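You operate a simulated robot arm through the tools that you are given. There is no shell and no other tool.

You run a simulated two-armed robot. Do the job below in one go: nothing can be reset, and whatever is moved stays where it is left.

Task
Wipe up the spill on the blue trolley top with the rag and put it back.

Only the result counts: the job must be done as asked and must still hold three seconds after the hand-in. Knocking over, shifting, dropping, spilling or breaking anything else fails it.

Robot
Two 7-joint arms with two-finger grippers on one trunk, on a base that moves. Base frame: it is fixed to the floor where the robot stands at the start and does not move with it; the origin is under the middle of the robot, x ahead of it, y to its left, z up. Lengths are in cm, angles in degrees, forces in N, time in s.
The left shoulder is at the start at [6, 12.3, 94.5], the right one opposite. With the tool pointing down near the work surface each hand reaches from about 34 to 80 cm from the robot's upright axis, wherever it stands, measured 20 degrees to its own side. Places, roughly: rag [250, 225, 75]. Payload 1.47 kg a hand.
The TCP of each hand is the grasp point between the finger pads, 1.6 cm short of the fingertips. In the tool frame z runs along the fingers and y along their closing line. The gripper opens to 8.7 cm; its body begins 5.5 cm behind the TCP.
Orientation is told as [roll, pitch, yaw] about the base's x, y, z axes, in that order, counted from this pose: with the fingers straight down and closing along the base's y, the tool's x points along the base's -x, its y along +y and its z along -z.

Tools
- The arms move only by the tool drive_tool. It takes "left_series", "right_series" or both (then of equal length, played together; a hand with none holds still); each is a list of rows, each an object of numbers (a shift or turn left out is 0, a gripper value left out holds the last): "x", "y", "z": the shift along the tool's x, y, z in units of 500 mm (1.0 is 500 mm); "rx", "ry", "rz": the turn, a rotation vector about the tool's x, y, z in units of 45 degrees (1.0 is 45 degrees); "fingers": the gripper command, from -1 (fully open) to 1 (shut), values between in proportion. In form: [{"x": .., "y": .., "z": .., "rx": .., "ry": .., "rz": .., "fingers": ..}, ...]. A call has 1 to 20 rows; each row is the pose to reach, as a shift and turn from the pose commanded when the call began, along the tool's axes at that moment. A call with a number of a shift or a turn outside -1 to 1 is refused whole. A row lasts 0.2 s, in which the tool goes at most 5 cm and 8.6 degrees; a call with a longer step from one row to the next is refused whole, and so is a gripper value outside its range. A pose out of reach is approached as far as the arm can. The call stops where the force on the tool passes 40 N (or 10 N more than at its start, if that is more) or the arm is blocked; 0.2 s more then pass. Each finger travels about 15.3 cm/s and halts on what it meets, pressing with about 22 N; the grip force reading is that of the motor and also rises with nothing between the fingers. The clock runs only during rows and for 0.2 s after the last one: add rows that repeat a pose to give the fingers time. The reply holds the time, the measured pose of the TCP, the force on the tool along the base axes, the opening and the grip force, in the units named above and with some noise, with the torque about the TCP (base axes, N m) and any sound that the robot's microphone picked up.
- Cameras (640 x 400 px; columns grow to the right, rows downward): "scene" is now at [7.78, 2.51, 151.48]; the picture's right is [0.22, -0.98, 0.00], its down [-0.63, -0.14, -0.76] and it looks along [0.74, 0.17, -0.65] (base axes); focal length 255 px, centre (320, 200). "left" rides on the left gripper at [7.3, -1.2, -9] in its tool frame; the picture's right is [0.16, 0.99, 0.00], its down [-0.72, 0.12, -0.68] and it looks along [-0.67, 0.11, 0.73] (tool axes); focal length 247 px, centre (320, 200). "right" rides on the right gripper at [7.3, 1.2, -9] in its tool frame; the picture's right is [-0.16, 0.99, 0.00], its down [-0.72, -0.12, -0.68] and it looks along [-0.67, -0.11, 0.73] (tool axes); focal length 247 px, centre (320, 200). There is no depth. A picture from a camera that has moved, and an enlarged one, comes with that camera's place and axes in the base frame and with its lens. The place of the scene camera against the robot may be out by one fixed shift of up to 1.8 cm in any direction.
- capture(camera): a new picture of that camera. The clock stands still meanwhile.
- raise_lower(by): moves the trunk up (or, below 0, down) by that many cm; the arms and the scene camera ride with it, the base frame stays. It gives what a move gives, with no picture.
- drive_base(legs): drives the robot by 1 to 6 legs, each [ahead, left, turn to the left] in cm, cm and degrees, along the robot's own axes; the way and the turn of a leg run together, so that a leg with both is an arc; at most 150 cm and 180 degrees a leg. The arms and the cameras ride along, it lands a little off, and it stops where it bumps. It gives what a move gives.
- pan_tilt(pan, tilt): turns the head with the scene camera to pan (to the left, within 120 degrees either way) and tilt (down, from -29 to 69), counted from straight ahead of the robot. It gives what a move gives.
- inspect(camera, box): a new picture of the part [left, top, right, bottom] of that camera's present view, enlarged. The clock stands still meanwhile.
- job_done(): hands the job in; it is judged then, once.

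Nothing tells you exact positions but the pictures and the camera data. Unless the task says otherwise, let go and move clear before handing in.

The tools are called after "Emit:" by a JSON object that holds its "fn" and its "kwargs". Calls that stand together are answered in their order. drive_tool: Moves the arms, as the interface text tells. Its arguments: {"type":"object","properties":{"left_series":{"type":"array","items":{"type":"object","properties":{"x":{"type":"number"},"y":{"type":"number"},"z":{"type":"number"},"rx":{"type":"number"},"ry":{"type":"number"},"rz":{"type":"number"},"fingers":{"type":"number"}}}},"right_series":{"type":"array","items":{"type":"object","properties":{"x":{"type":"number"},"y":{"type":"number"},"z":{"type":"number"},"rx":{"type":"number"},"ry":{"type":"number"},"rz":{"type":"number"},"fingers":{"type":"number"}}}}},"required":[]} The other tools are called the same way: raise_lower (by) moves the trunk up or down; drive_base (legs) drives the base; pan_tilt (pan, tilt) turns the head that bears the scene camera; capture (camera) takes a picture; inspect (camera, box) takes an enlarged picture of a part of a camera's view; job_done () hands the job in.

At the start:

```text
clock: 0.0
left_tool_pos: [55.15, 27.03, 100.22]
left_ee_rot: [0.0, 0.0, 0.0]
left_wrist_force: [0.0, 0.5, -0.2]
left_ft_torque: [0.0, -0.02, -0.02]
left_grip_width: 8.72
left_grasp_force: 0.1
right_tool_pos: [50.73, -17.41, 94.26]
right_ee_rot: [-0.1, 0.0, 0.1]
right_wrist_force: [0.2, -1.0, -0.3]
right_ft_torque: [0.0, -0.01, -0.01]
right_grip_width: 8.71
right_grasp_force: 0.1
trunk travel left (down, up): [-10.0, 13.0]
robot x, y, heading: [-0.47, 0.06, -0.0]
head pan, tilt (commanded): [12.7, 40.5]
```

scene: 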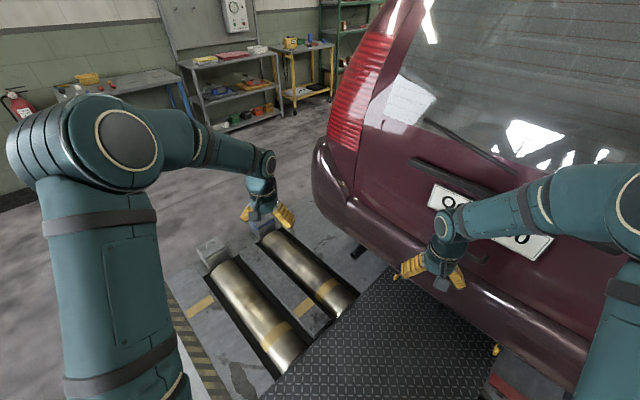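
right: 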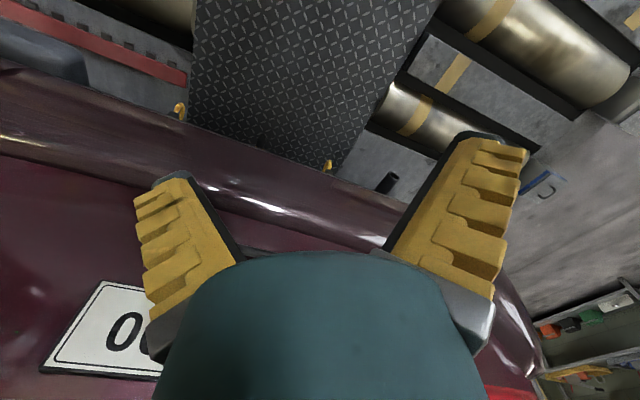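
left: 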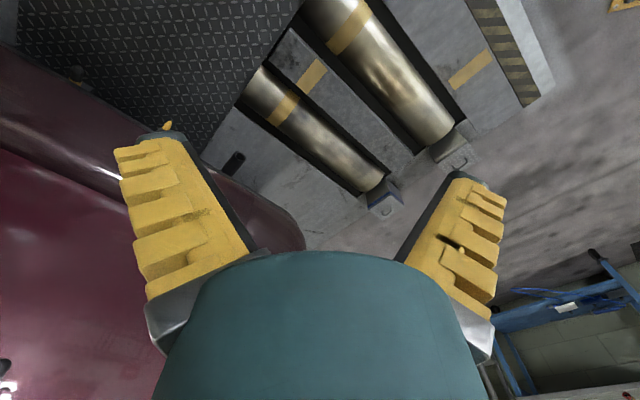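

I see a garage with a car right in front of me and, beyond it to the left, shelves and trolleys; the rag should be near [250, 225, 75]. I'll look around with the head before moving.

Emit:
{"fn": "pan_tilt", "kwargs": {"pan": 42, "tilt": 20}}

```text
clock: 0.9
left_tool_pos: [55.19, 27.12, 100.26]
left_ee_rot: [-0.1, 0.0, 0.0]
left_wrist_force: [0.1, 0.1, -0.5]
left_ft_torque: [0.03, -0.01, 0.01]
left_grip_width: 8.66
left_grasp_force: 0.0
right_tool_pos: [50.67, -17.46, 94.24]
right_ee_rot: [-0.1, -0.1, 0.0]
right_wrist_force: [-0.4, -0.1, -0.5]
right_ft_torque: [0.02, 0.01, -0.01]
right_grip_width: 8.71
right_grasp_force: 0.1
trunk travel left (down, up): [-10.0, 13.0]
robot x, y, heading: [0.11, 0.04, -0.0]
head pan, tilt (commanded): [42.0, 20.0]
```

The head is now turned left toward where the rag should be. I'll take a picture.

Emit:
{"fn": "capture", "kwargs": {"camera": "scene"}}

Emit:
{"fn": "inspect", "kwargs": {"camera": "scene", "box": [240, 100, 480, 250]}}

```text
taken
camera scene: at [6.44, 6.87, 154.69], right [0.67, -0.74, 0.0], down [-0.25, -0.23, -0.94], along [0.7, 0.63, -0.34], focal length 255 px, centre (320, 200)
```

scene: 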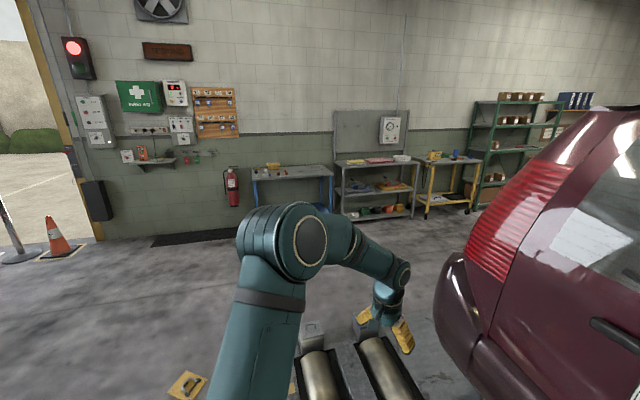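

```text
2.67 times, centred on (360, 175) of scene
camera zoom: at [6.44, 6.87, 154.69], right [0.67, -0.74, 0.0], down [-0.25, -0.23, -0.94], along [0.7, 0.63, -0.34], focal length 681 px, centre (213, 267)
```

zoom: 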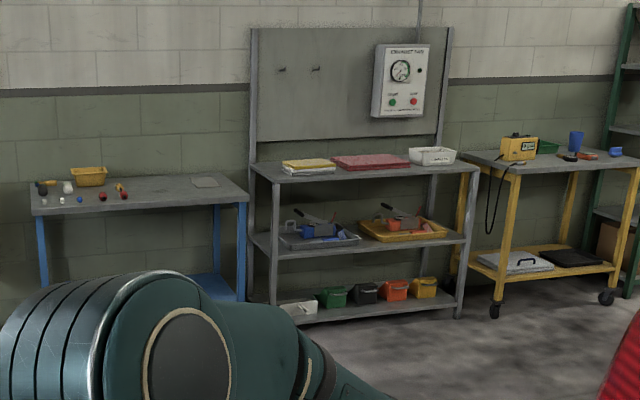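

The grey pad on the blue-framed table at the left of the shelves fits the rag's given place, so that table is the blue trolley. I'll enlarge it more and look at the floor on the way.

Emit:
{"fn": "inspect", "kwargs": {"camera": "scene", "box": [244, 150, 340, 210]}}

Emit:
{"fn": "pan_tilt", "kwargs": {"pan": 70, "tilt": 40}}

Emit:
{"fn": "capture", "kwargs": {"camera": "scene"}}

```text
6.67 times, centred on (292, 180) of scene
camera zoom: at [6.44, 6.87, 154.69], right [0.67, -0.74, 0.0], down [-0.25, -0.23, -0.94], along [0.7, 0.63, -0.34], focal length 1702 px, centre (507, 333)
```

zoom: 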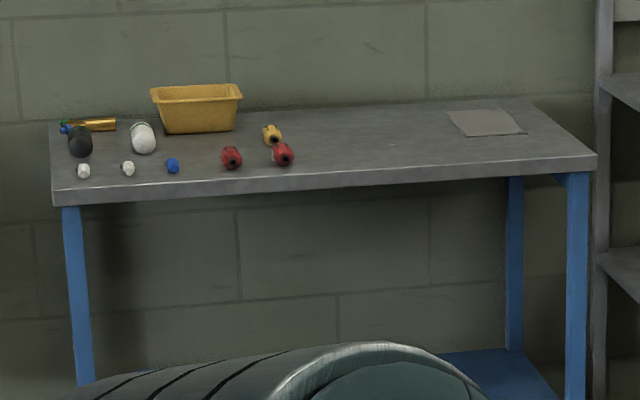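

```text
clock: 1.9
left_tool_pos: [55.25, 26.96, 100.26]
left_ee_rot: [0.0, 0.0, 0.0]
left_wrist_force: [-0.3, 0.3, 0.3]
left_ft_torque: [0.01, 0.0, 0.03]
left_grip_width: 8.72
left_grasp_force: 0.0
right_tool_pos: [50.67, -17.34, 94.29]
right_ee_rot: [0.0, 0.0, 0.0]
right_wrist_force: [-0.1, 0.0, 0.2]
right_ft_torque: [0.02, 0.0, 0.01]
right_grip_width: 8.71
right_grasp_force: 0.1
trunk travel left (down, up): [-10.0, 13.0]
robot x, y, heading: [0.47, -0.16, 0.1]
head pan, tilt (commanded): [70.0, 40.0]
```

```text
taken
camera scene: at [2.43, 8.63, 151.56], right [0.94, -0.34, 0.0], down [-0.22, -0.6, -0.77], along [0.26, 0.72, -0.64], focal length 255 px, centre (320, 200)
```

scene: 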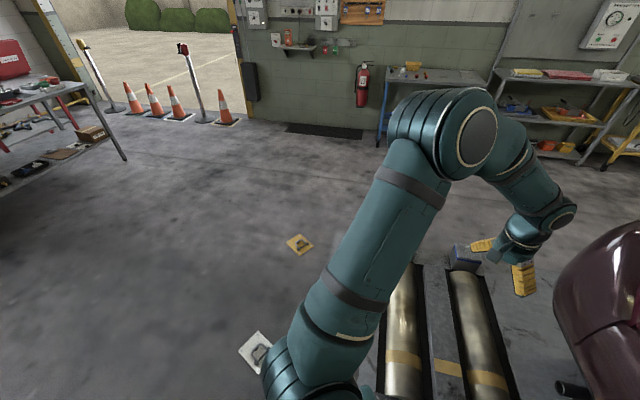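

The blue-legged table is set square to the wall at about heading 55°, with the floor rollers running the same way. Before driving I'll check the floor plates and the path for obstacles.

Emit:
{"fn": "inspect", "kwargs": {"camera": "scene", "box": [200, 200, 360, 400]}}

Emit:
{"fn": "pan_tilt", "kwargs": {"pan": 100, "tilt": 40}}

Emit:
{"fn": "capture", "kwargs": {"camera": "scene"}}

Emit:
{"fn": "capture", "kwargs": {"camera": "left"}}

```text
2.00 times, centred on (280, 300) of scene
camera zoom: at [2.43, 8.63, 151.56], right [0.94, -0.34, 0.0], down [-0.22, -0.6, -0.77], along [0.26, 0.72, -0.64], focal length 511 px, centre (400, 0)
```

zoom: 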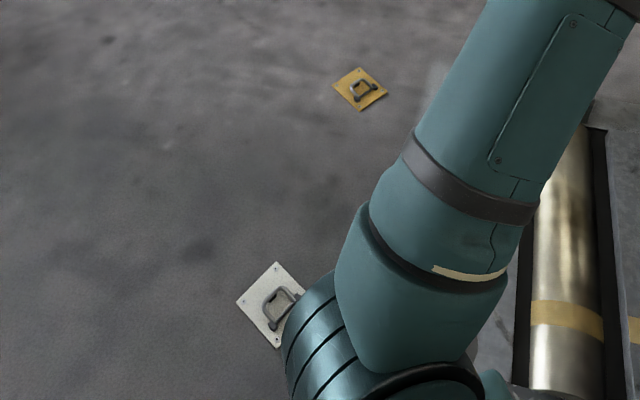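

```text
clock: 2.8
left_tool_pos: [55.19, 27.01, 100.33]
left_ee_rot: [0.0, 0.0, 0.0]
left_wrist_force: [-0.1, -0.4, -0.1]
left_ft_torque: [0.02, 0.02, 0.03]
left_grip_width: 8.69
left_grasp_force: 0.0
right_tool_pos: [50.76, -17.35, 94.28]
right_ee_rot: [0.0, 0.1, 0.0]
right_wrist_force: [0.2, -0.2, 0.8]
right_ft_torque: [0.02, -0.03, 0.01]
right_grip_width: 8.67
right_grasp_force: 0.0
trunk travel left (down, up): [-10.0, 13.0]
robot x, y, heading: [-0.16, -0.14, 0.1]
head pan, tilt (commanded): [100.0, 40.0]
```

```text
taken
camera scene: at [-1.95, 9.01, 151.55], right [0.98, 0.17, 0.0], down [0.11, -0.63, -0.77], along [-0.13, 0.75, -0.64], focal length 255 px, centre (320, 200)
```

scene: 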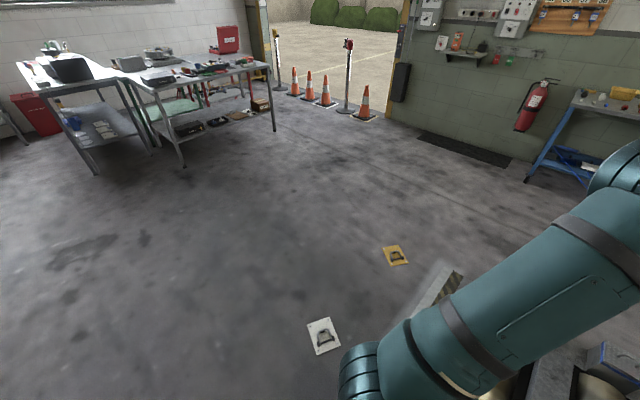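

```text
taken
camera left: at [48.03, 25.88, 109.17], right [-0.16, 0.99, 0.0], down [0.72, 0.12, 0.68], along [0.67, 0.11, -0.73], focal length 247 px, centre (320, 200)
```

left: 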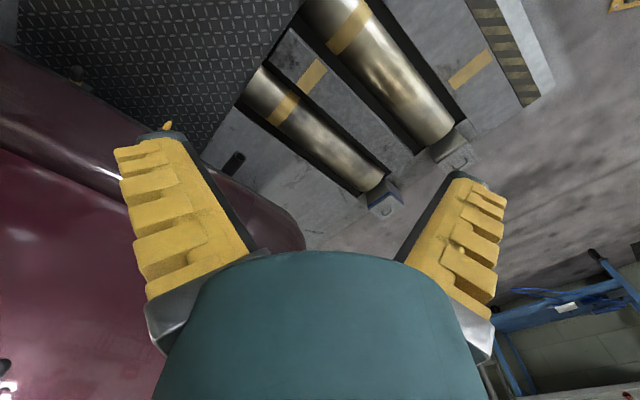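

The floor plates are anchor rings at about [-11, 70] and [33, 134], so I'll route around them. I'll check behind me before moving.

Emit:
{"fn": "pan_tilt", "kwargs": {"pan": 120, "tilt": 50}}

Emit:
{"fn": "capture", "kwargs": {"camera": "scene"}}

Emit:
{"fn": "pan_tilt", "kwargs": {"pan": -120, "tilt": 50}}

Emit:
{"fn": "capture", "kwargs": {"camera": "scene"}}

```text
clock: 3.6
left_tool_pos: [55.27, 26.93, 100.3]
left_ee_rot: [0.0, 0.0, 0.0]
left_wrist_force: [-0.3, -0.2, 1.1]
left_ft_torque: [0.04, 0.0, -0.01]
left_grip_width: 8.66
left_grasp_force: 0.0
right_tool_pos: [50.78, -17.26, 94.14]
right_ee_rot: [0.1, 0.0, 0.0]
right_wrist_force: [-0.3, 0.0, 0.0]
right_ft_torque: [0.0, -0.01, 0.0]
right_grip_width: 8.69
right_grasp_force: 0.1
trunk travel left (down, up): [-10.0, 13.0]
robot x, y, heading: [0.17, 0.08, 0.1]
head pan, tilt (commanded): [120.0, 50.0]
```

```text
taken
camera scene: at [-4.33, 7.31, 150.14], right [0.87, 0.5, 0.0], down [0.38, -0.66, -0.64], along [-0.32, 0.56, -0.77], focal length 255 px, centre (320, 200)
```

scene: 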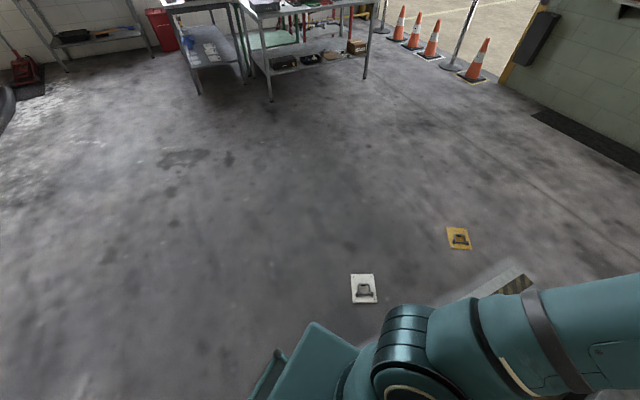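

```text
clock: 7.0
left_tool_pos: [55.15, 26.96, 100.27]
left_ee_rot: [0.1, 0.0, 0.0]
left_wrist_force: [-0.5, -0.2, 0.0]
left_ft_torque: [0.0, 0.02, 0.0]
left_grip_width: 8.7
left_grasp_force: 0.1
right_tool_pos: [50.62, -17.28, 94.26]
right_ee_rot: [-0.1, 0.0, -0.1]
right_wrist_force: [0.0, -0.6, -0.2]
right_ft_torque: [0.01, -0.04, 0.0]
right_grip_width: 8.73
right_grasp_force: 0.0
trunk travel left (down, up): [-10.0, 13.0]
robot x, y, heading: [-0.34, -0.07, 0.1]
head pan, tilt (commanded): [-120.0, 50.0]
```

```text
taken
camera scene: at [-4.33, -6.03, 150.14], right [-0.87, 0.5, 0.0], down [0.38, 0.66, -0.64], along [-0.32, -0.56, -0.77], focal length 255 px, centre (320, 200)
```

scene: 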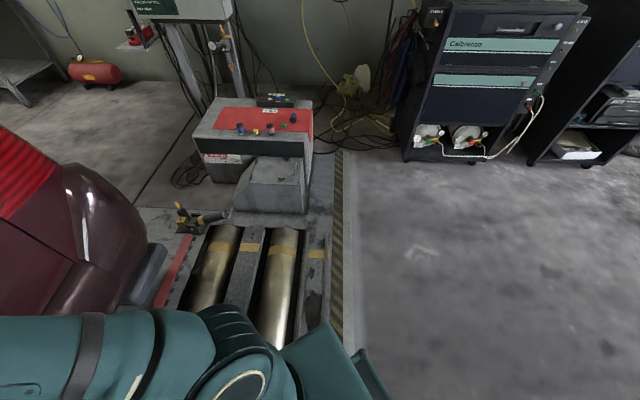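

The way behind and to the left is open. I'll back off from the car, shift left, turn to face the table wall and drive past the floor anchors.

Emit:
{"fn": "drive_base", "kwargs": {"legs": [[-66, 0, 0], [0, 72, 0], [0, 0, 54.5], [140, 0, 0]]}}

Emit:
{"fn": "pan_tilt", "kwargs": {"pan": -35, "tilt": 30}}

Emit:
{"fn": "capture", "kwargs": {"camera": "scene"}}

```text
clock: 26.1
left_tool_pos: [21.77, 248.5, 100.32]
left_ee_rot: [0.0, 0.0, 55.2]
left_wrist_force: [-0.1, 0.8, -0.3]
left_ft_torque: [-0.02, 0.0, 0.04]
left_grip_width: 8.71
left_grasp_force: 0.1
right_tool_pos: [55.55, 219.27, 94.28]
right_ee_rot: [0.0, 0.1, 55.1]
right_wrist_force: [-0.4, -0.1, -0.9]
right_ft_torque: [0.02, 0.0, 0.0]
right_grip_width: 8.68
right_grasp_force: 0.0
trunk travel left (down, up): [-10.0, 13.0]
robot x, y, heading: [12.13, 187.94, 55.0]
head pan, tilt (commanded): [-120.0, 50.0]
```

```text
clock: 27.7
left_tool_pos: [21.61, 248.4, 100.36]
left_ee_rot: [0.0, 0.1, 55.1]
left_wrist_force: [-0.8, -0.4, -0.5]
left_ft_torque: [-0.03, 0.0, 0.0]
left_grip_width: 8.69
left_grasp_force: 0.1
right_tool_pos: [55.54, 219.33, 94.16]
right_ee_rot: [0.0, 0.0, 55.1]
right_wrist_force: [0.4, -0.7, 0.3]
right_ft_torque: [0.04, 0.01, 0.0]
right_grip_width: 8.69
right_grasp_force: 0.0
trunk travel left (down, up): [-10.0, 13.0]
robot x, y, heading: [12.13, 188.04, 55.1]
head pan, tilt (commanded): [-35.0, 30.0]
```

```text
taken
camera scene: at [19.86, 192.18, 153.09], right [0.34, -0.94, 0.0], down [-0.47, -0.17, -0.87], along [0.81, 0.3, -0.5], focal length 255 px, centre (320, 200)
```

scene: 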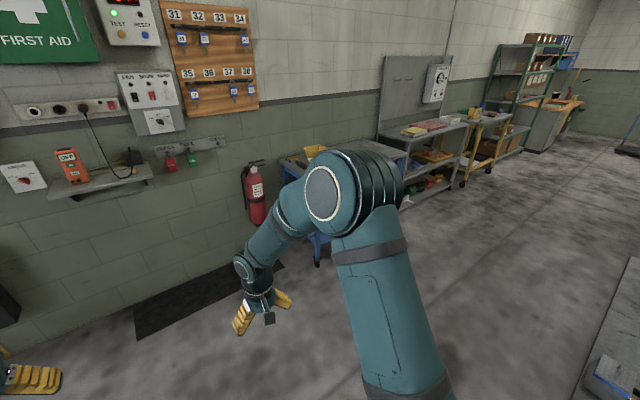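

I'm past the anchors, facing the wall. Next I move ahead and then sideways right, to stand in front of the blue table at a distance.

Emit:
{"fn": "drive_base", "kwargs": {"legs": [[65, 0, 0], [0, -135, 0]]}}

Emit:
{"fn": "pan_tilt", "kwargs": {"pan": 0, "tilt": 35}}

Emit:
{"fn": "capture", "kwargs": {"camera": "scene"}}

```text
clock: 42.9
left_tool_pos: [169.2, 228.21, 100.29]
left_ee_rot: [0.0, 0.0, 55.9]
left_wrist_force: [0.1, -0.5, 0.4]
left_ft_torque: [0.0, 0.03, -0.03]
left_grip_width: 8.69
left_grasp_force: 0.0
right_tool_pos: [203.35, 199.65, 94.24]
right_ee_rot: [-0.1, 0.0, 56.0]
right_wrist_force: [0.1, -0.1, -0.1]
right_ft_torque: [0.01, -0.04, -0.01]
right_grip_width: 8.71
right_grasp_force: 0.0
trunk travel left (down, up): [-10.0, 13.0]
robot x, y, heading: [160.85, 167.57, 55.9]
head pan, tilt (commanded): [-35.0, 30.0]
```

```text
clock: 43.9
left_tool_pos: [169.22, 228.23, 100.22]
left_ee_rot: [0.1, 0.1, 55.9]
left_wrist_force: [-0.5, 0.5, 0.0]
left_ft_torque: [0.01, 0.0, 0.02]
left_grip_width: 8.69
left_grasp_force: 0.0
right_tool_pos: [203.42, 199.75, 94.18]
right_ee_rot: [0.0, 0.1, 55.9]
right_wrist_force: [-0.2, 0.1, -0.3]
right_ft_torque: [-0.04, -0.04, 0.0]
right_grip_width: 8.73
right_grasp_force: 0.0
trunk travel left (down, up): [-10.0, 13.0]
robot x, y, heading: [160.26, 167.09, 55.6]
head pan, tilt (commanded): [0.0, 35.0]
```

```text
taken
camera scene: at [164.68, 176.17, 152.31], right [0.83, -0.56, 0.0], down [-0.32, -0.47, -0.82], along [0.46, 0.68, -0.57], focal length 255 px, centre (320, 200)
```

scene: 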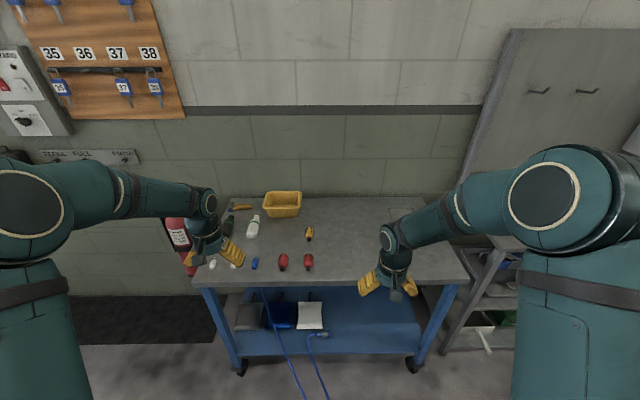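

Now I stand before the blue trolley: bottles, a yellow bin and small parts are on its left half, and the right hand hides part of the right half. I'll enlarge to find the spill and the rag.

Emit:
{"fn": "inspect", "kwargs": {"camera": "scene", "box": [180, 180, 340, 300]}}

Emit:
{"fn": "inspect", "kwargs": {"camera": "scene", "box": [320, 180, 480, 300]}}

Emit:
{"fn": "capture", "kwargs": {"camera": "right"}}

Emit:
{"fn": "capture", "kwargs": {"camera": "left"}}

```text
3.33 times, centred on (260, 240) of scene
camera zoom: at [164.68, 176.17, 152.31], right [0.83, -0.56, 0.0], down [-0.32, -0.47, -0.82], along [0.46, 0.68, -0.57], focal length 851 px, centre (520, 67)
```

zoom: 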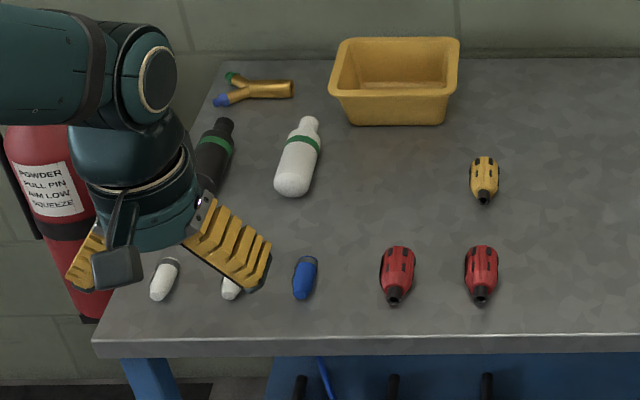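

```text
3.33 times, centred on (400, 240) of scene
camera zoom: at [164.68, 176.17, 152.31], right [0.83, -0.56, 0.0], down [-0.32, -0.47, -0.82], along [0.46, 0.68, -0.57], focal length 851 px, centre (53, 67)
```

zoom: 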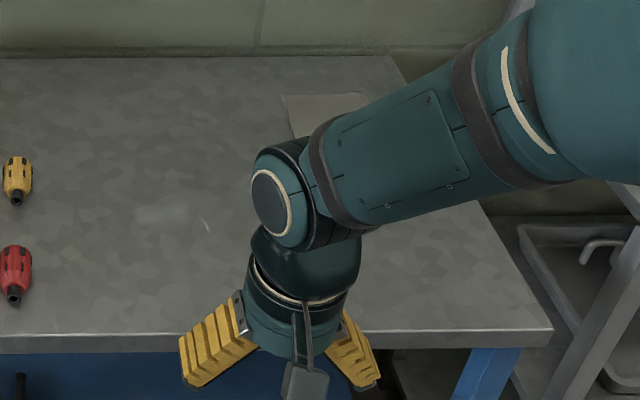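

```text
taken
camera right: at [198.48, 194.3, 103.13], right [-0.73, 0.68, 0.0], down [0.5, 0.53, 0.68], along [0.47, 0.5, -0.73], focal length 247 px, centre (320, 200)
```

right: 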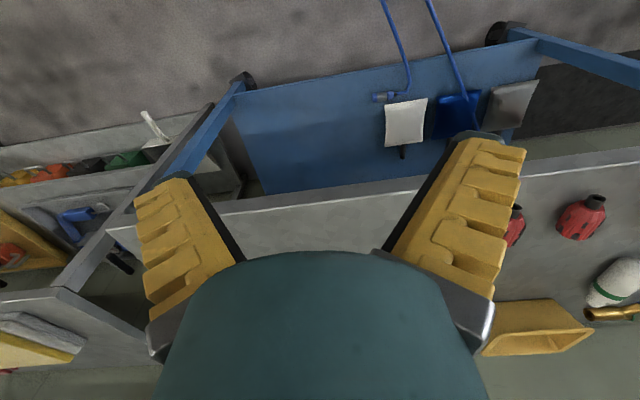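

```text
taken
camera left: at [166.17, 221.62, 109.16], right [-0.91, 0.42, 0.0], down [0.31, 0.66, 0.68], along [0.29, 0.62, -0.73], focal length 247 px, centre (320, 200)
```

left: 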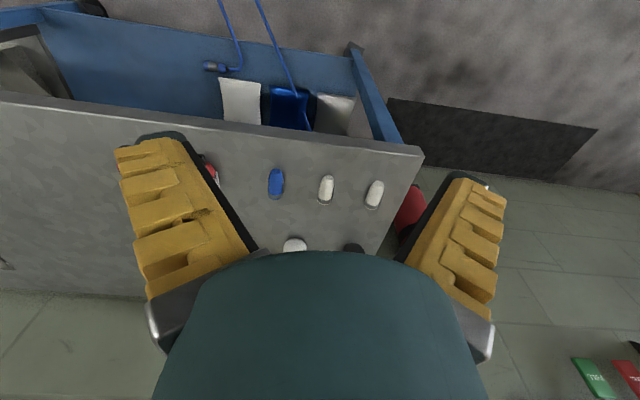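

The rag's edge shows behind the right arm, and there is a faint mark near column 380, row 245 that may be the spill. I'll move the right arm out of the view to see the top clearly.

Emit:
{"fn": "drive_tool", "kwargs": {"right_series": [{"y": -0.08, "z": -0.05}, {"y": -0.16, "z": -0.1}, {"y": -0.24, "z": -0.15}, {"y": -0.32, "z": -0.2}, {"y": -0.4, "z": -0.25}, {"y": -0.48, "z": -0.25}]}}

Emit:
{"fn": "capture", "kwargs": {"camera": "scene"}}

Emit:
{"fn": "inspect", "kwargs": {"camera": "scene", "box": [320, 180, 480, 300]}}

```text
clock: 45.3
left_tool_pos: [169.18, 228.29, 100.31]
left_ee_rot: [0.0, 0.1, 55.9]
left_wrist_force: [-0.5, -0.4, 0.7]
left_ft_torque: [-0.01, 0.0, -0.01]
left_grip_width: 8.7
left_grasp_force: 0.0
right_tool_pos: [223.61, 186.1, 106.68]
right_ee_rot: [0.0, 0.1, 56.1]
right_wrist_force: [0.0, -0.5, -0.1]
right_ft_torque: [0.02, 0.01, -0.01]
right_grip_width: 8.71
right_grasp_force: 0.0
trunk travel left (down, up): [-10.0, 13.0]
robot x, y, heading: [160.19, 167.39, 55.8]
head pan, tilt (commanded): [0.0, 35.0]
```

```text
taken
camera scene: at [164.78, 176.17, 152.3], right [0.83, -0.56, 0.0], down [-0.32, -0.48, -0.82], along [0.46, 0.68, -0.57], focal length 255 px, centre (320, 200)
```

scene: 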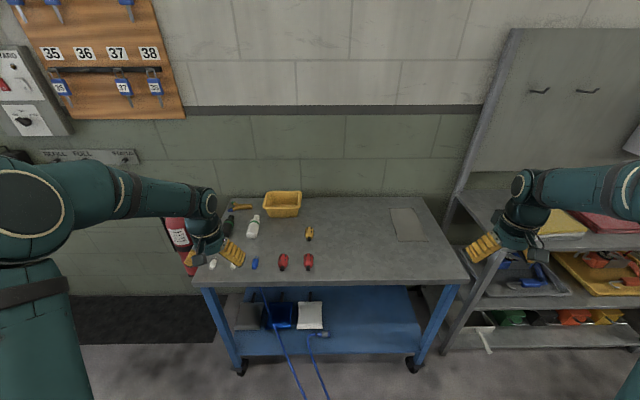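

```text
3.33 times, centred on (400, 240) of scene
camera zoom: at [164.78, 176.17, 152.3], right [0.83, -0.56, 0.0], down [-0.32, -0.48, -0.82], along [0.46, 0.68, -0.57], focal length 851 px, centre (53, 67)
```

zoom: 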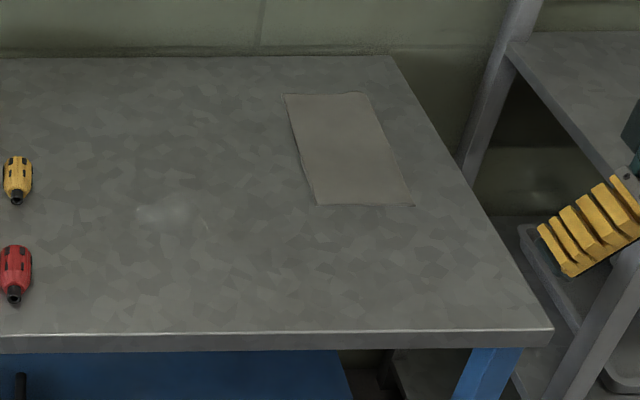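

The rag lies flat as a grey sheet of about 12 × 24 cm near [250, 228]. I see a faint shiny patch to its left near column 370, row 243; I'll enlarge it strongly.

Emit:
{"fn": "inspect", "kwargs": {"camera": "scene", "box": [335, 215, 415, 265]}}

Emit:
{"fn": "inspect", "kwargs": {"camera": "scene", "box": [240, 190, 400, 290]}}

Emit:
{"fn": "inspect", "kwargs": {"camera": "scene", "box": [370, 195, 450, 255]}}

```text
8.00 times, centred on (375, 240) of scene
camera zoom: at [164.78, 176.17, 152.3], right [0.83, -0.56, 0.0], down [-0.32, -0.48, -0.82], along [0.46, 0.68, -0.57], focal length 2042 px, centre (-120, -120)
```

zoom: 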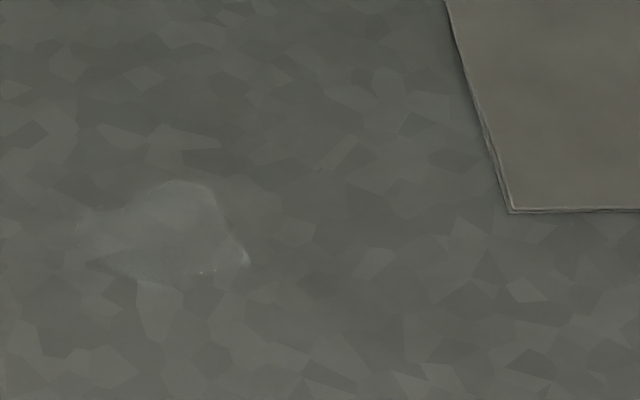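

```text
4.00 times, centred on (320, 240) of scene
camera zoom: at [164.78, 176.17, 152.3], right [0.83, -0.56, 0.0], down [-0.32, -0.48, -0.82], along [0.46, 0.68, -0.57], focal length 1021 px, centre (320, 40)
```

zoom: 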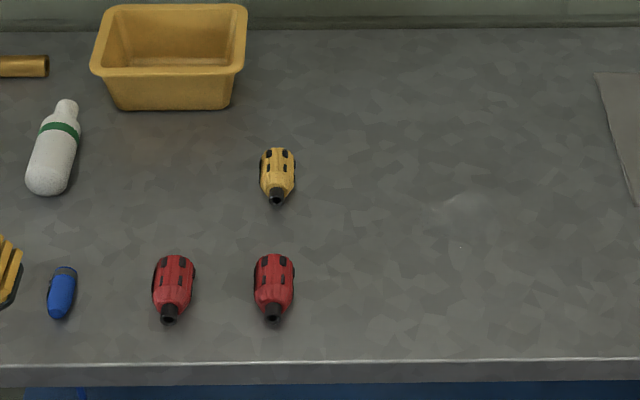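

```text
6.67 times, centred on (410, 225) of scene
camera zoom: at [164.78, 176.17, 152.3], right [0.83, -0.56, 0.0], down [-0.32, -0.48, -0.82], along [0.46, 0.68, -0.57], focal length 1702 px, centre (-280, 33)
```

zoom: 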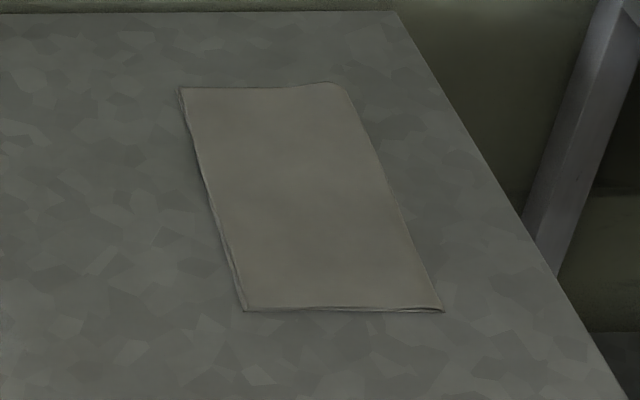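

The spill is a faint clear puddle about 9 × 8 cm near [221, 232], left of the rag. Before closing in I'll look down at my own base to see how far it sticks out towards the trolley.

Emit:
{"fn": "pan_tilt", "kwargs": {"pan": 0, "tilt": 69}}

Emit:
{"fn": "capture", "kwargs": {"camera": "scene"}}

```text
clock: 46.3
left_tool_pos: [169.2, 228.19, 100.31]
left_ee_rot: [0.0, -0.1, 55.9]
left_wrist_force: [0.3, -0.2, -1.0]
left_ft_torque: [-0.02, 0.02, -0.01]
left_grip_width: 8.7
left_grasp_force: 0.0
right_tool_pos: [223.41, 186.22, 106.64]
right_ee_rot: [0.0, 0.0, 55.8]
right_wrist_force: [0.3, 0.0, -0.7]
right_ft_torque: [0.01, 0.01, -0.01]
right_grip_width: 8.71
right_grasp_force: 0.1
trunk travel left (down, up): [-10.0, 13.0]
robot x, y, heading: [160.92, 167.39, 56.0]
head pan, tilt (commanded): [0.0, 68.8]
```

```text
taken
camera scene: at [162.87, 173.51, 147.95], right [0.83, -0.56, 0.0], down [-0.52, -0.77, -0.36], along [0.2, 0.3, -0.93], focal length 255 px, centre (320, 200)
```

scene: 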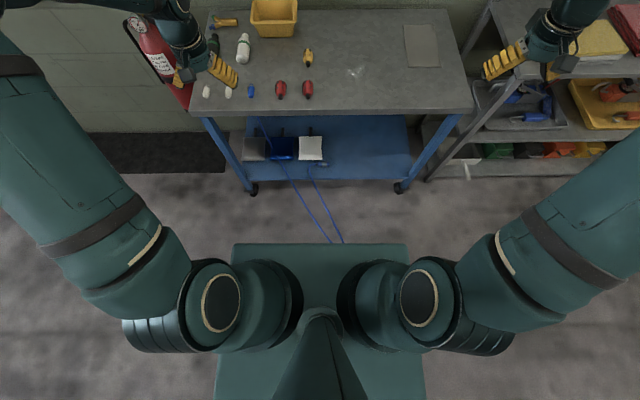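

My base shows as a flat box whose front edge is at row 243, and two blue cables run over the floor toward it from the trolley's lower shelf. I'll enlarge the cables and raise the trunk a little to gauge the base's height by parallax.

Emit:
{"fn": "inspect", "kwargs": {"camera": "scene", "box": [220, 110, 420, 260]}}

Emit:
{"fn": "raise_lower", "kwargs": {"by": 10}}

Emit:
{"fn": "capture", "kwargs": {"camera": "scene"}}

```text
2.67 times, centred on (320, 185) of scene
camera zoom: at [162.87, 173.51, 147.95], right [0.83, -0.56, 0.0], down [-0.52, -0.77, -0.36], along [0.2, 0.3, -0.93], focal length 681 px, centre (320, 240)
```

zoom: 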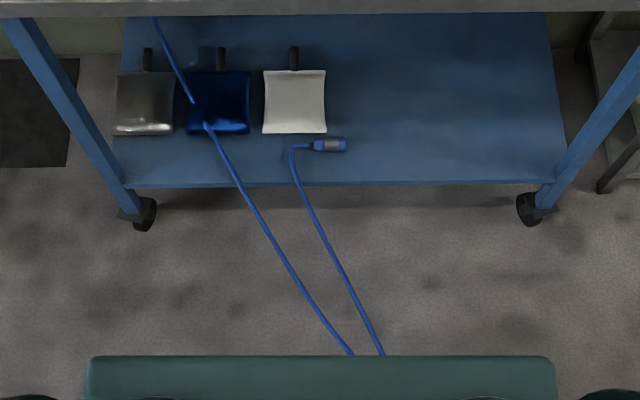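

```text
clock: 47.7
left_tool_pos: [169.22, 228.25, 110.14]
left_ee_rot: [0.0, 0.0, 55.9]
left_wrist_force: [-0.2, 0.6, -0.2]
left_ft_torque: [-0.01, 0.0, 0.0]
left_grip_width: 8.69
left_grasp_force: 0.1
right_tool_pos: [223.42, 186.17, 116.51]
right_ee_rot: [0.1, 0.0, 55.8]
right_wrist_force: [0.4, 0.5, 0.3]
right_ft_torque: [-0.03, 0.0, 0.0]
right_grip_width: 8.7
right_grasp_force: 0.0
trunk travel left (down, up): [-20.0, 3.0]
robot x, y, heading: [160.61, 167.2, 55.9]
head pan, tilt (commanded): [0.0, 68.8]
```

```text
taken
camera scene: at [162.89, 173.53, 157.93], right [0.83, -0.56, 0.0], down [-0.52, -0.77, -0.36], along [0.2, 0.3, -0.93], focal length 255 px, centre (320, 200)
```

scene: 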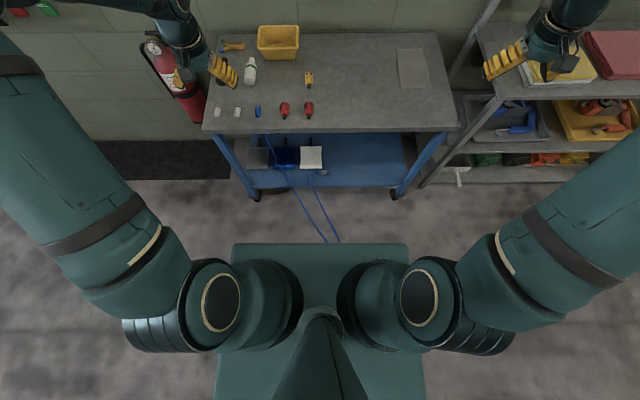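

The teal plate is the rising torso, not the base, and the base is hidden beneath it, so I'll keep a safe gap of over 40 cm from my axis to the trolley front. First I bring the right hand back in and the left hand closer, then I close up.

Emit:
{"fn": "drive_tool", "kwargs": {"right_series": [{"y": 0.09}, {"y": 0.18}, {"y": 0.27}, {"y": 0.36}, {"y": 0.44}], "left_series": [{"x": 0.05}, {"x": 0.1}, {"x": 0.15}, {"x": 0.2}, {"x": 0.24}]}}

Emit:
{"fn": "drive_base", "kwargs": {"legs": [[0, -22, 0], [24, 0, 0]]}}

Emit:
{"fn": "capture", "kwargs": {"camera": "scene"}}

Emit:
{"fn": "capture", "kwargs": {"camera": "right"}}

```text
clock: 48.9
left_tool_pos: [162.32, 218.42, 110.17]
left_ee_rot: [0.1, 0.1, 56.0]
left_wrist_force: [-0.7, 0.3, -0.2]
left_ft_torque: [0.0, -0.01, -0.01]
left_grip_width: 8.68
left_grasp_force: 0.1
right_tool_pos: [205.04, 198.81, 116.69]
right_ee_rot: [0.1, 0.0, 55.9]
right_wrist_force: [0.1, 0.2, -0.6]
right_ft_torque: [-0.03, 0.0, 0.05]
right_grip_width: 8.7
right_grasp_force: 0.0
trunk travel left (down, up): [-20.0, 3.0]
robot x, y, heading: [160.68, 167.6, 55.8]
head pan, tilt (commanded): [0.0, 68.8]
```

```text
clock: 52.8
left_tool_pos: [194.55, 226.0, 110.23]
left_ee_rot: [0.0, -0.1, 55.8]
left_wrist_force: [-0.3, 0.8, 0.0]
left_ft_torque: [-0.04, 0.0, 0.01]
left_grip_width: 8.7
left_grasp_force: 0.0
right_tool_pos: [237.17, 206.16, 116.66]
right_ee_rot: [-0.1, 0.0, 55.7]
right_wrist_force: [0.5, 0.3, -0.5]
right_ft_torque: [0.01, 0.05, 0.01]
right_grip_width: 8.71
right_grasp_force: 0.1
trunk travel left (down, up): [-20.0, 3.0]
robot x, y, heading: [192.84, 174.63, 55.6]
head pan, tilt (commanded): [0.0, 68.8]
```

```text
taken
camera scene: at [194.87, 181.08, 157.94], right [0.83, -0.56, 0.0], down [-0.52, -0.77, -0.36], along [0.2, 0.3, -0.93], focal length 255 px, centre (320, 200)
```

scene: 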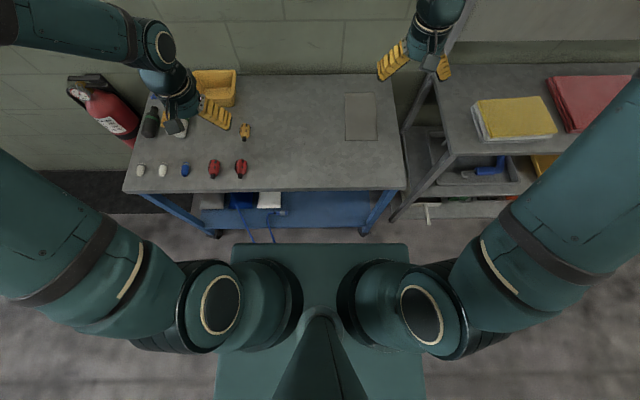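

```text
taken
camera right: at [232.22, 200.76, 125.54], right [-0.73, 0.69, 0.0], down [0.5, 0.53, 0.68], along [0.47, 0.49, -0.73], focal length 247 px, centre (320, 200)
```

right: 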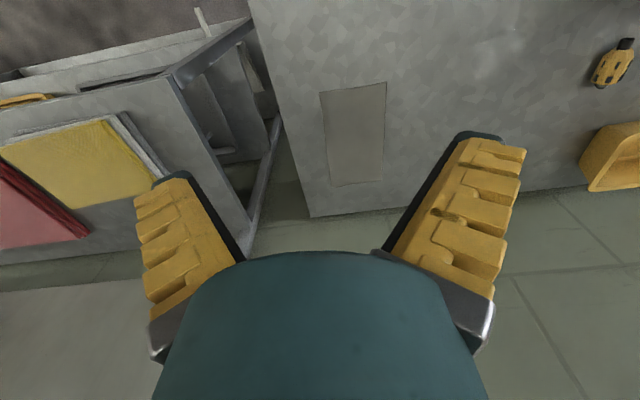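

I'm about 42 cm from the trolley front with the rag in view of the right wrist camera. I'll enlarge the rag and the spill area from here.

Emit:
{"fn": "inspect", "kwargs": {"camera": "right", "box": [290, 50, 430, 210]}}

Emit:
{"fn": "inspect", "kwargs": {"camera": "right", "box": [380, 0, 560, 130]}}

Emit:
{"fn": "inspect", "kwargs": {"camera": "scene", "box": [240, 70, 420, 200]}}

```text
2.50 times, centred on (360, 130) of right
camera zoom: at [232.22, 200.76, 125.54], right [-0.73, 0.69, 0.0], down [0.5, 0.53, 0.68], along [0.47, 0.49, -0.73], focal length 617 px, centre (220, 375)
```

zoom: 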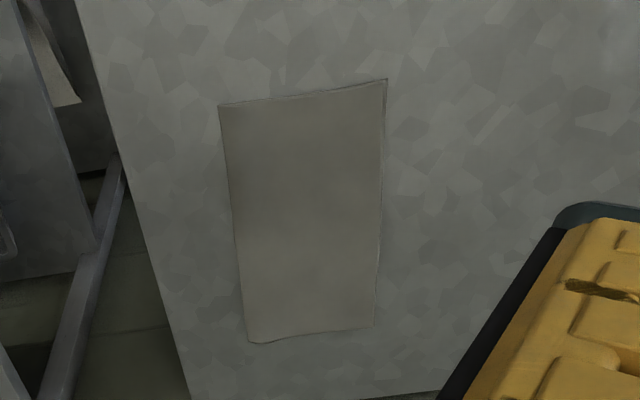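

```text
3.08 times, centred on (470, 65) of right
camera zoom: at [232.22, 200.76, 125.54], right [-0.73, 0.69, 0.0], down [0.5, 0.53, 0.68], along [0.47, 0.49, -0.73], focal length 760 px, centre (-142, 615)
```

zoom: 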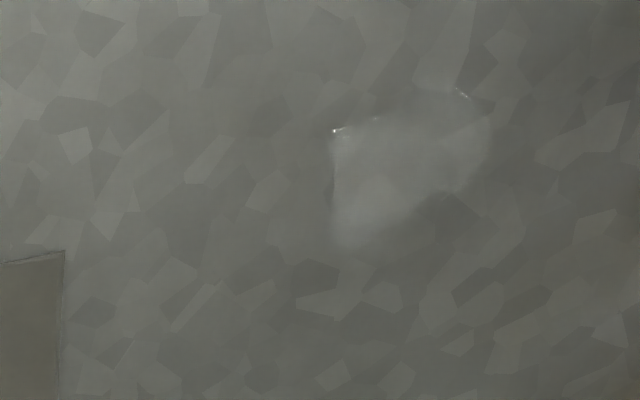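

```text
3.08 times, centred on (330, 135) of scene
camera zoom: at [194.87, 181.08, 157.94], right [0.83, -0.56, 0.0], down [-0.52, -0.77, -0.36], along [0.2, 0.3, -0.93], focal length 786 px, centre (289, 400)
```

zoom: 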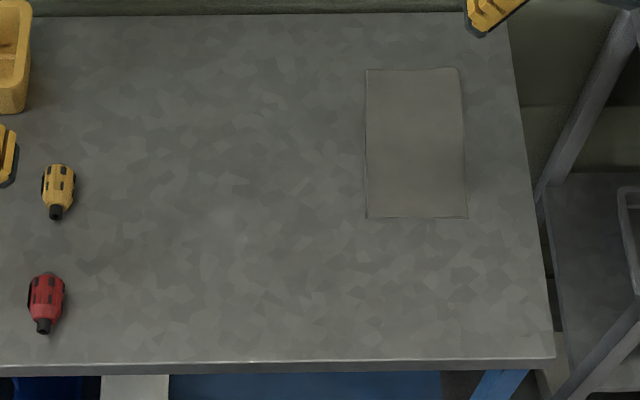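

The spill's sheen is clear now: roughly 10 cm across around [217, 231], while the rag's middle is near [247, 227]. I'll lower the trunk again, lift the left hand clear, and bring the right hand above the rag with half-open fingers.

Emit:
{"fn": "raise_lower", "kwargs": {"by": -10}}

Emit:
{"fn": "drive_tool", "kwargs": {"left_series": [{"y": 0.04, "z": -0.08}, {"y": 0.08, "z": -0.16}, {"y": 0.12, "z": -0.24}, {"y": 0.14, "z": -0.3}, {"y": 0.14, "z": -0.3}, {"y": 0.14, "z": -0.3}], "right_series": [{"x": -0.08, "y": 0.014, "fingers": 0.1}, {"x": -0.16, "y": 0.028}, {"x": -0.24, "y": 0.042}, {"x": -0.32, "y": 0.056}, {"x": -0.4, "y": 0.07}, {"x": -0.44, "y": 0.084}]}}

Emit:
{"fn": "capture", "kwargs": {"camera": "right"}}

Emit:
{"fn": "pan_tilt", "kwargs": {"pan": 0, "tilt": 50}}

Emit:
{"fn": "capture", "kwargs": {"camera": "scene"}}

```text
clock: 54.1
left_tool_pos: [194.57, 225.92, 100.36]
left_ee_rot: [0.1, 0.1, 55.8]
left_wrist_force: [0.3, 0.0, 0.3]
left_ft_torque: [-0.01, 0.01, 0.0]
left_grip_width: 8.7
left_grasp_force: 0.1
right_tool_pos: [237.2, 206.04, 106.72]
right_ee_rot: [0.0, 0.0, 55.7]
right_wrist_force: [-0.3, 0.3, -0.1]
right_ft_torque: [-0.03, 0.02, -0.01]
right_grip_width: 8.69
right_grasp_force: 0.0
trunk travel left (down, up): [-10.0, 13.0]
robot x, y, heading: [192.01, 174.62, 55.9]
head pan, tilt (commanded): [0.0, 68.8]
```

```text
clock: 55.5
left_tool_pos: [188.69, 229.84, 115.15]
left_ee_rot: [0.1, 0.1, 55.9]
left_wrist_force: [0.9, 0.6, 0.2]
left_ft_torque: [-0.01, 0.01, 0.01]
left_grip_width: 8.69
left_grasp_force: 0.0
right_tool_pos: [246.29, 226.76, 106.52]
right_ee_rot: [0.0, 0.1, 55.8]
right_wrist_force: [-0.1, 0.0, 0.3]
right_ft_torque: [0.04, 0.01, -0.01]
right_grip_width: 4.51
right_grasp_force: 4.4
trunk travel left (down, up): [-10.0, 13.0]
robot x, y, heading: [192.51, 174.99, 55.9]
head pan, tilt (commanded): [0.0, 68.8]
```

```text
taken
camera right: at [241.32, 221.22, 115.46], right [-0.73, 0.69, 0.0], down [0.5, 0.53, 0.68], along [0.47, 0.49, -0.73], focal length 247 px, centre (320, 200)
```

right: 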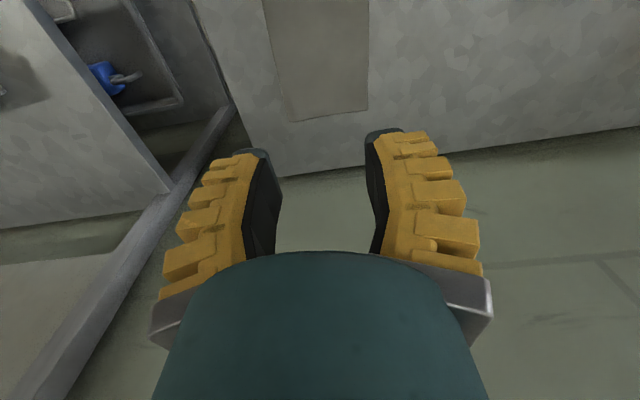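

```text
clock: 56.4
left_tool_pos: [188.72, 229.7, 115.16]
left_ee_rot: [0.0, -0.1, 55.9]
left_wrist_force: [0.5, -0.3, 1.4]
left_ft_torque: [0.0, -0.04, 0.01]
left_grip_width: 8.71
left_grasp_force: 0.1
right_tool_pos: [246.18, 226.7, 106.63]
right_ee_rot: [0.1, 0.1, 55.8]
right_wrist_force: [-0.6, 0.7, 1.2]
right_ft_torque: [0.04, 0.0, 0.01]
right_grip_width: 4.51
right_grasp_force: 4.2
trunk travel left (down, up): [-10.0, 13.0]
robot x, y, heading: [192.27, 175.22, 55.7]
head pan, tilt (commanded): [0.0, 50.0]
```

```text
taken
camera scene: at [196.0, 182.75, 150.13], right [0.83, -0.56, 0.0], down [-0.43, -0.63, -0.64], along [0.36, 0.53, -0.77], focal length 255 px, centre (320, 200)
```

scene: 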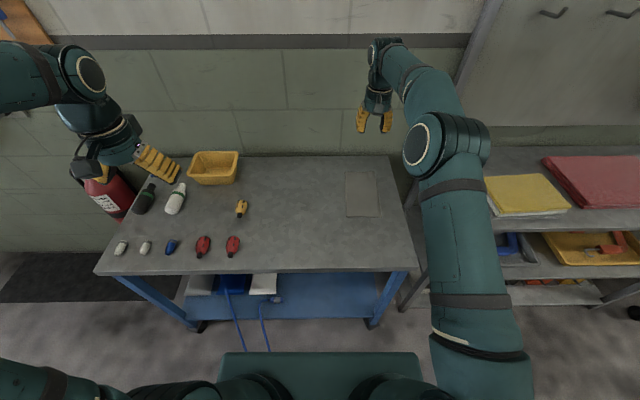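

The right hand hangs about over the rag's middle. I'll lower it to a few centimetres above the cloth and look again.

Emit:
{"fn": "drive_tool", "kwargs": {"right_series": [{"z": 0.09}, {"z": 0.18}, {"z": 0.27}, {"z": 0.36}, {"z": 0.44}, {"z": 0.5}, {"z": 0.52}]}}

Emit:
{"fn": "capture", "kwargs": {"camera": "right"}}

Emit:
{"fn": "inspect", "kwargs": {"camera": "scene", "box": [310, 130, 430, 230]}}

```text
clock: 58.1
left_tool_pos: [188.7, 229.73, 115.16]
left_ee_rot: [-0.1, -0.1, 55.8]
left_wrist_force: [0.4, 0.2, -0.7]
left_ft_torque: [0.01, 0.01, -0.01]
left_grip_width: 8.7
left_grasp_force: 0.0
right_tool_pos: [246.21, 227.03, 81.62]
right_ee_rot: [0.1, -1.1, 55.8]
right_wrist_force: [0.2, 0.4, 18.6]
right_ft_torque: [-0.06, 0.08, 0.03]
right_grip_width: 0.21
right_grasp_force: 22.1
trunk travel left (down, up): [-10.0, 13.0]
robot x, y, heading: [192.66, 174.87, 55.8]
head pan, tilt (commanded): [0.0, 50.0]
stopped in row 7 (right hand): the force on the tool passed its limit at 42 N (the readings are from after the stop); the commanded pose is now the measured one
```

```text
taken
camera right: at [241.27, 221.45, 90.29], right [-0.73, 0.69, 0.0], down [0.5, 0.52, 0.69], along [0.47, 0.51, -0.72], focal length 247 px, centre (320, 200)
```

right: 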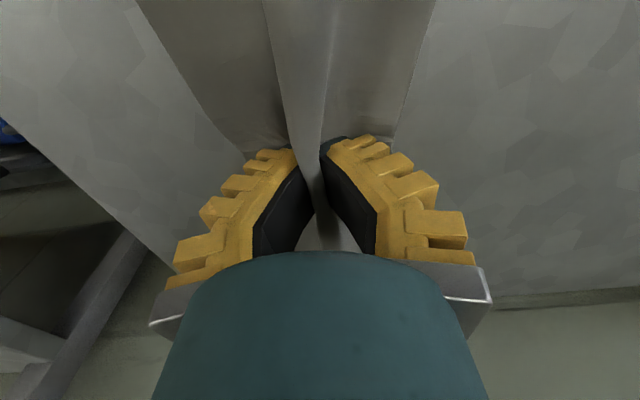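

```text
4.00 times, centred on (370, 180) of scene
camera zoom: at [195.93, 182.69, 150.14], right [0.83, -0.56, 0.0], down [-0.43, -0.63, -0.64], along [0.36, 0.53, -0.77], focal length 1021 px, centre (120, 280)
```

zoom: 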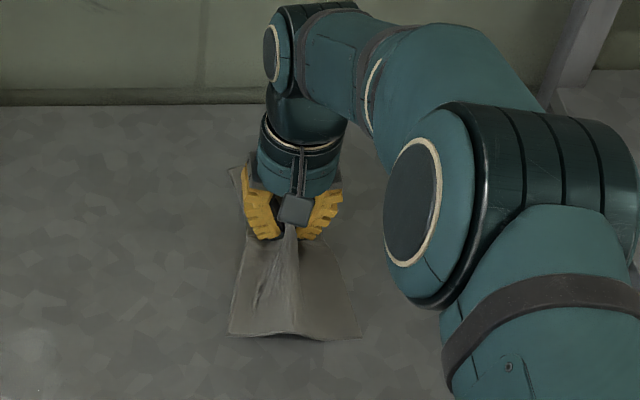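

The fingers met the table at about z = 80 and have pinched a ridge of the cloth, which is soft. Next I ease off the pressure, level the hand and check that the grip holds before wiping.

Emit:
{"fn": "drive_tool", "kwargs": {"right_series": [{"z": -0.008, "ry": 0.012, "fingers": 1}, {"z": -0.012, "ry": 0.024, "fingers": 1}, {"z": -0.012, "ry": 0.024, "fingers": 1}]}}

Emit:
{"fn": "inspect", "kwargs": {"camera": "right", "box": [120, 0, 480, 225]}}

```text
clock: 58.9
left_tool_pos: [188.64, 229.78, 115.07]
left_ee_rot: [0.0, -0.1, 55.8]
left_wrist_force: [0.5, -0.2, -0.2]
left_ft_torque: [0.0, 0.01, -0.03]
left_grip_width: 8.68
left_grasp_force: 0.1
right_tool_pos: [246.28, 226.75, 81.75]
right_ee_rot: [0.1, 0.5, 55.8]
right_wrist_force: [0.6, -0.4, 1.7]
right_ft_torque: [-0.01, -0.01, 0.01]
right_grip_width: 0.02
right_grasp_force: 21.1
trunk travel left (down, up): [-10.0, 13.0]
robot x, y, heading: [192.7, 174.74, 55.9]
head pan, tilt (commanded): [0.0, 50.0]
```

```text
1.78 times, centred on (300, 112) of right
camera zoom: at [241.32, 221.42, 90.63], right [-0.73, 0.69, 0.0], down [0.51, 0.54, 0.67], along [0.46, 0.49, -0.74], focal length 439 px, centre (356, 356)
```

zoom: 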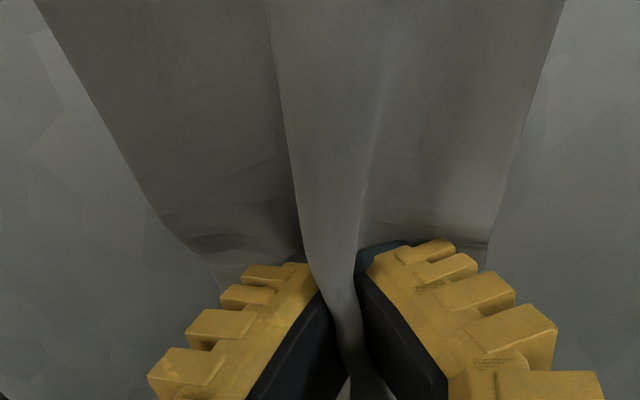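

The cloth is held in a ridge between the closed fingers and the downward force is now about 2 N. I'll press lightly and drag the rag toward the spill's right edge.

Emit:
{"fn": "drive_tool", "kwargs": {"right_series": [{"z": 0.004, "fingers": 1}, {"x": 0.035, "y": 0.035, "z": 0.004, "fingers": 1}, {"x": 0.07, "y": 0.07, "z": 0.004, "fingers": 1}, {"x": 0.105, "y": 0.105, "z": 0.004, "fingers": 1}, {"x": 0.14, "y": 0.14, "z": 0.004, "fingers": 1}, {"x": 0.175, "y": 0.175, "z": 0.004, "fingers": 1}, {"x": 0.21, "y": 0.21, "z": 0.004, "fingers": 1}, {"x": 0.245, "y": 0.245, "z": 0.004, "fingers": 1}]}}

Emit:
{"fn": "capture", "kwargs": {"camera": "right"}}

Emit:
{"fn": "capture", "kwargs": {"camera": "scene"}}

```text
clock: 60.7
left_tool_pos: [188.57, 229.74, 115.2]
left_ee_rot: [-0.1, -0.1, 55.8]
left_wrist_force: [-0.2, 1.6, 0.2]
left_ft_torque: [-0.03, 0.0, 0.0]
left_grip_width: 8.69
left_grasp_force: 0.1
right_tool_pos: [228.97, 223.53, 81.7]
right_ee_rot: [0.0, 0.5, 55.7]
right_wrist_force: [-0.1, -0.8, 1.1]
right_ft_torque: [0.01, 0.0, -0.01]
right_grip_width: 0.0
right_grasp_force: 22.1
trunk travel left (down, up): [-10.0, 13.0]
robot x, y, heading: [192.53, 174.6, 55.9]
head pan, tilt (commanded): [0.0, 50.0]
```

```text
taken
camera right: at [223.91, 218.13, 90.61], right [-0.73, 0.69, 0.0], down [0.51, 0.54, 0.67], along [0.46, 0.49, -0.74], focal length 247 px, centre (320, 200)
```

right: 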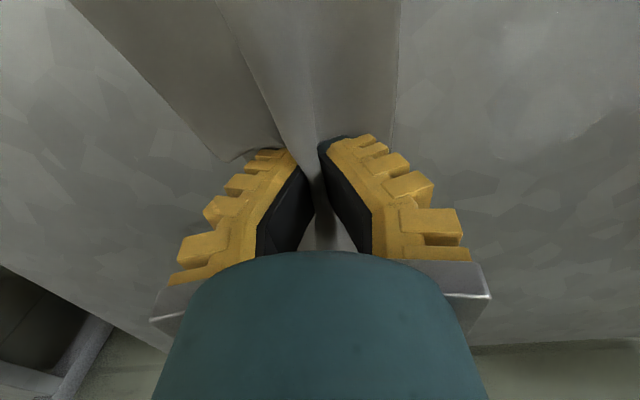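

```text
taken
camera scene: at [195.92, 182.74, 150.13], right [0.83, -0.56, 0.0], down [-0.43, -0.63, -0.64], along [0.36, 0.53, -0.77], focal length 255 px, centre (320, 200)
```

scene: 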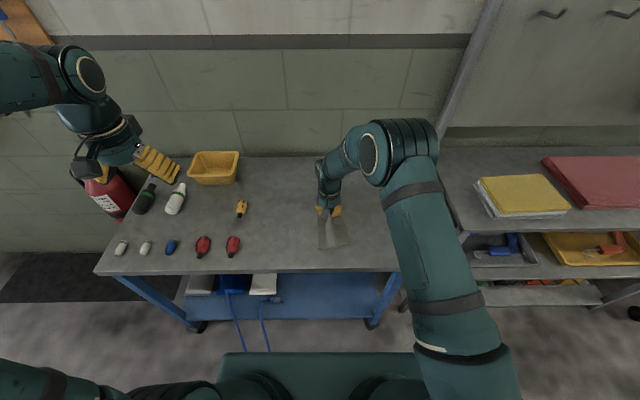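

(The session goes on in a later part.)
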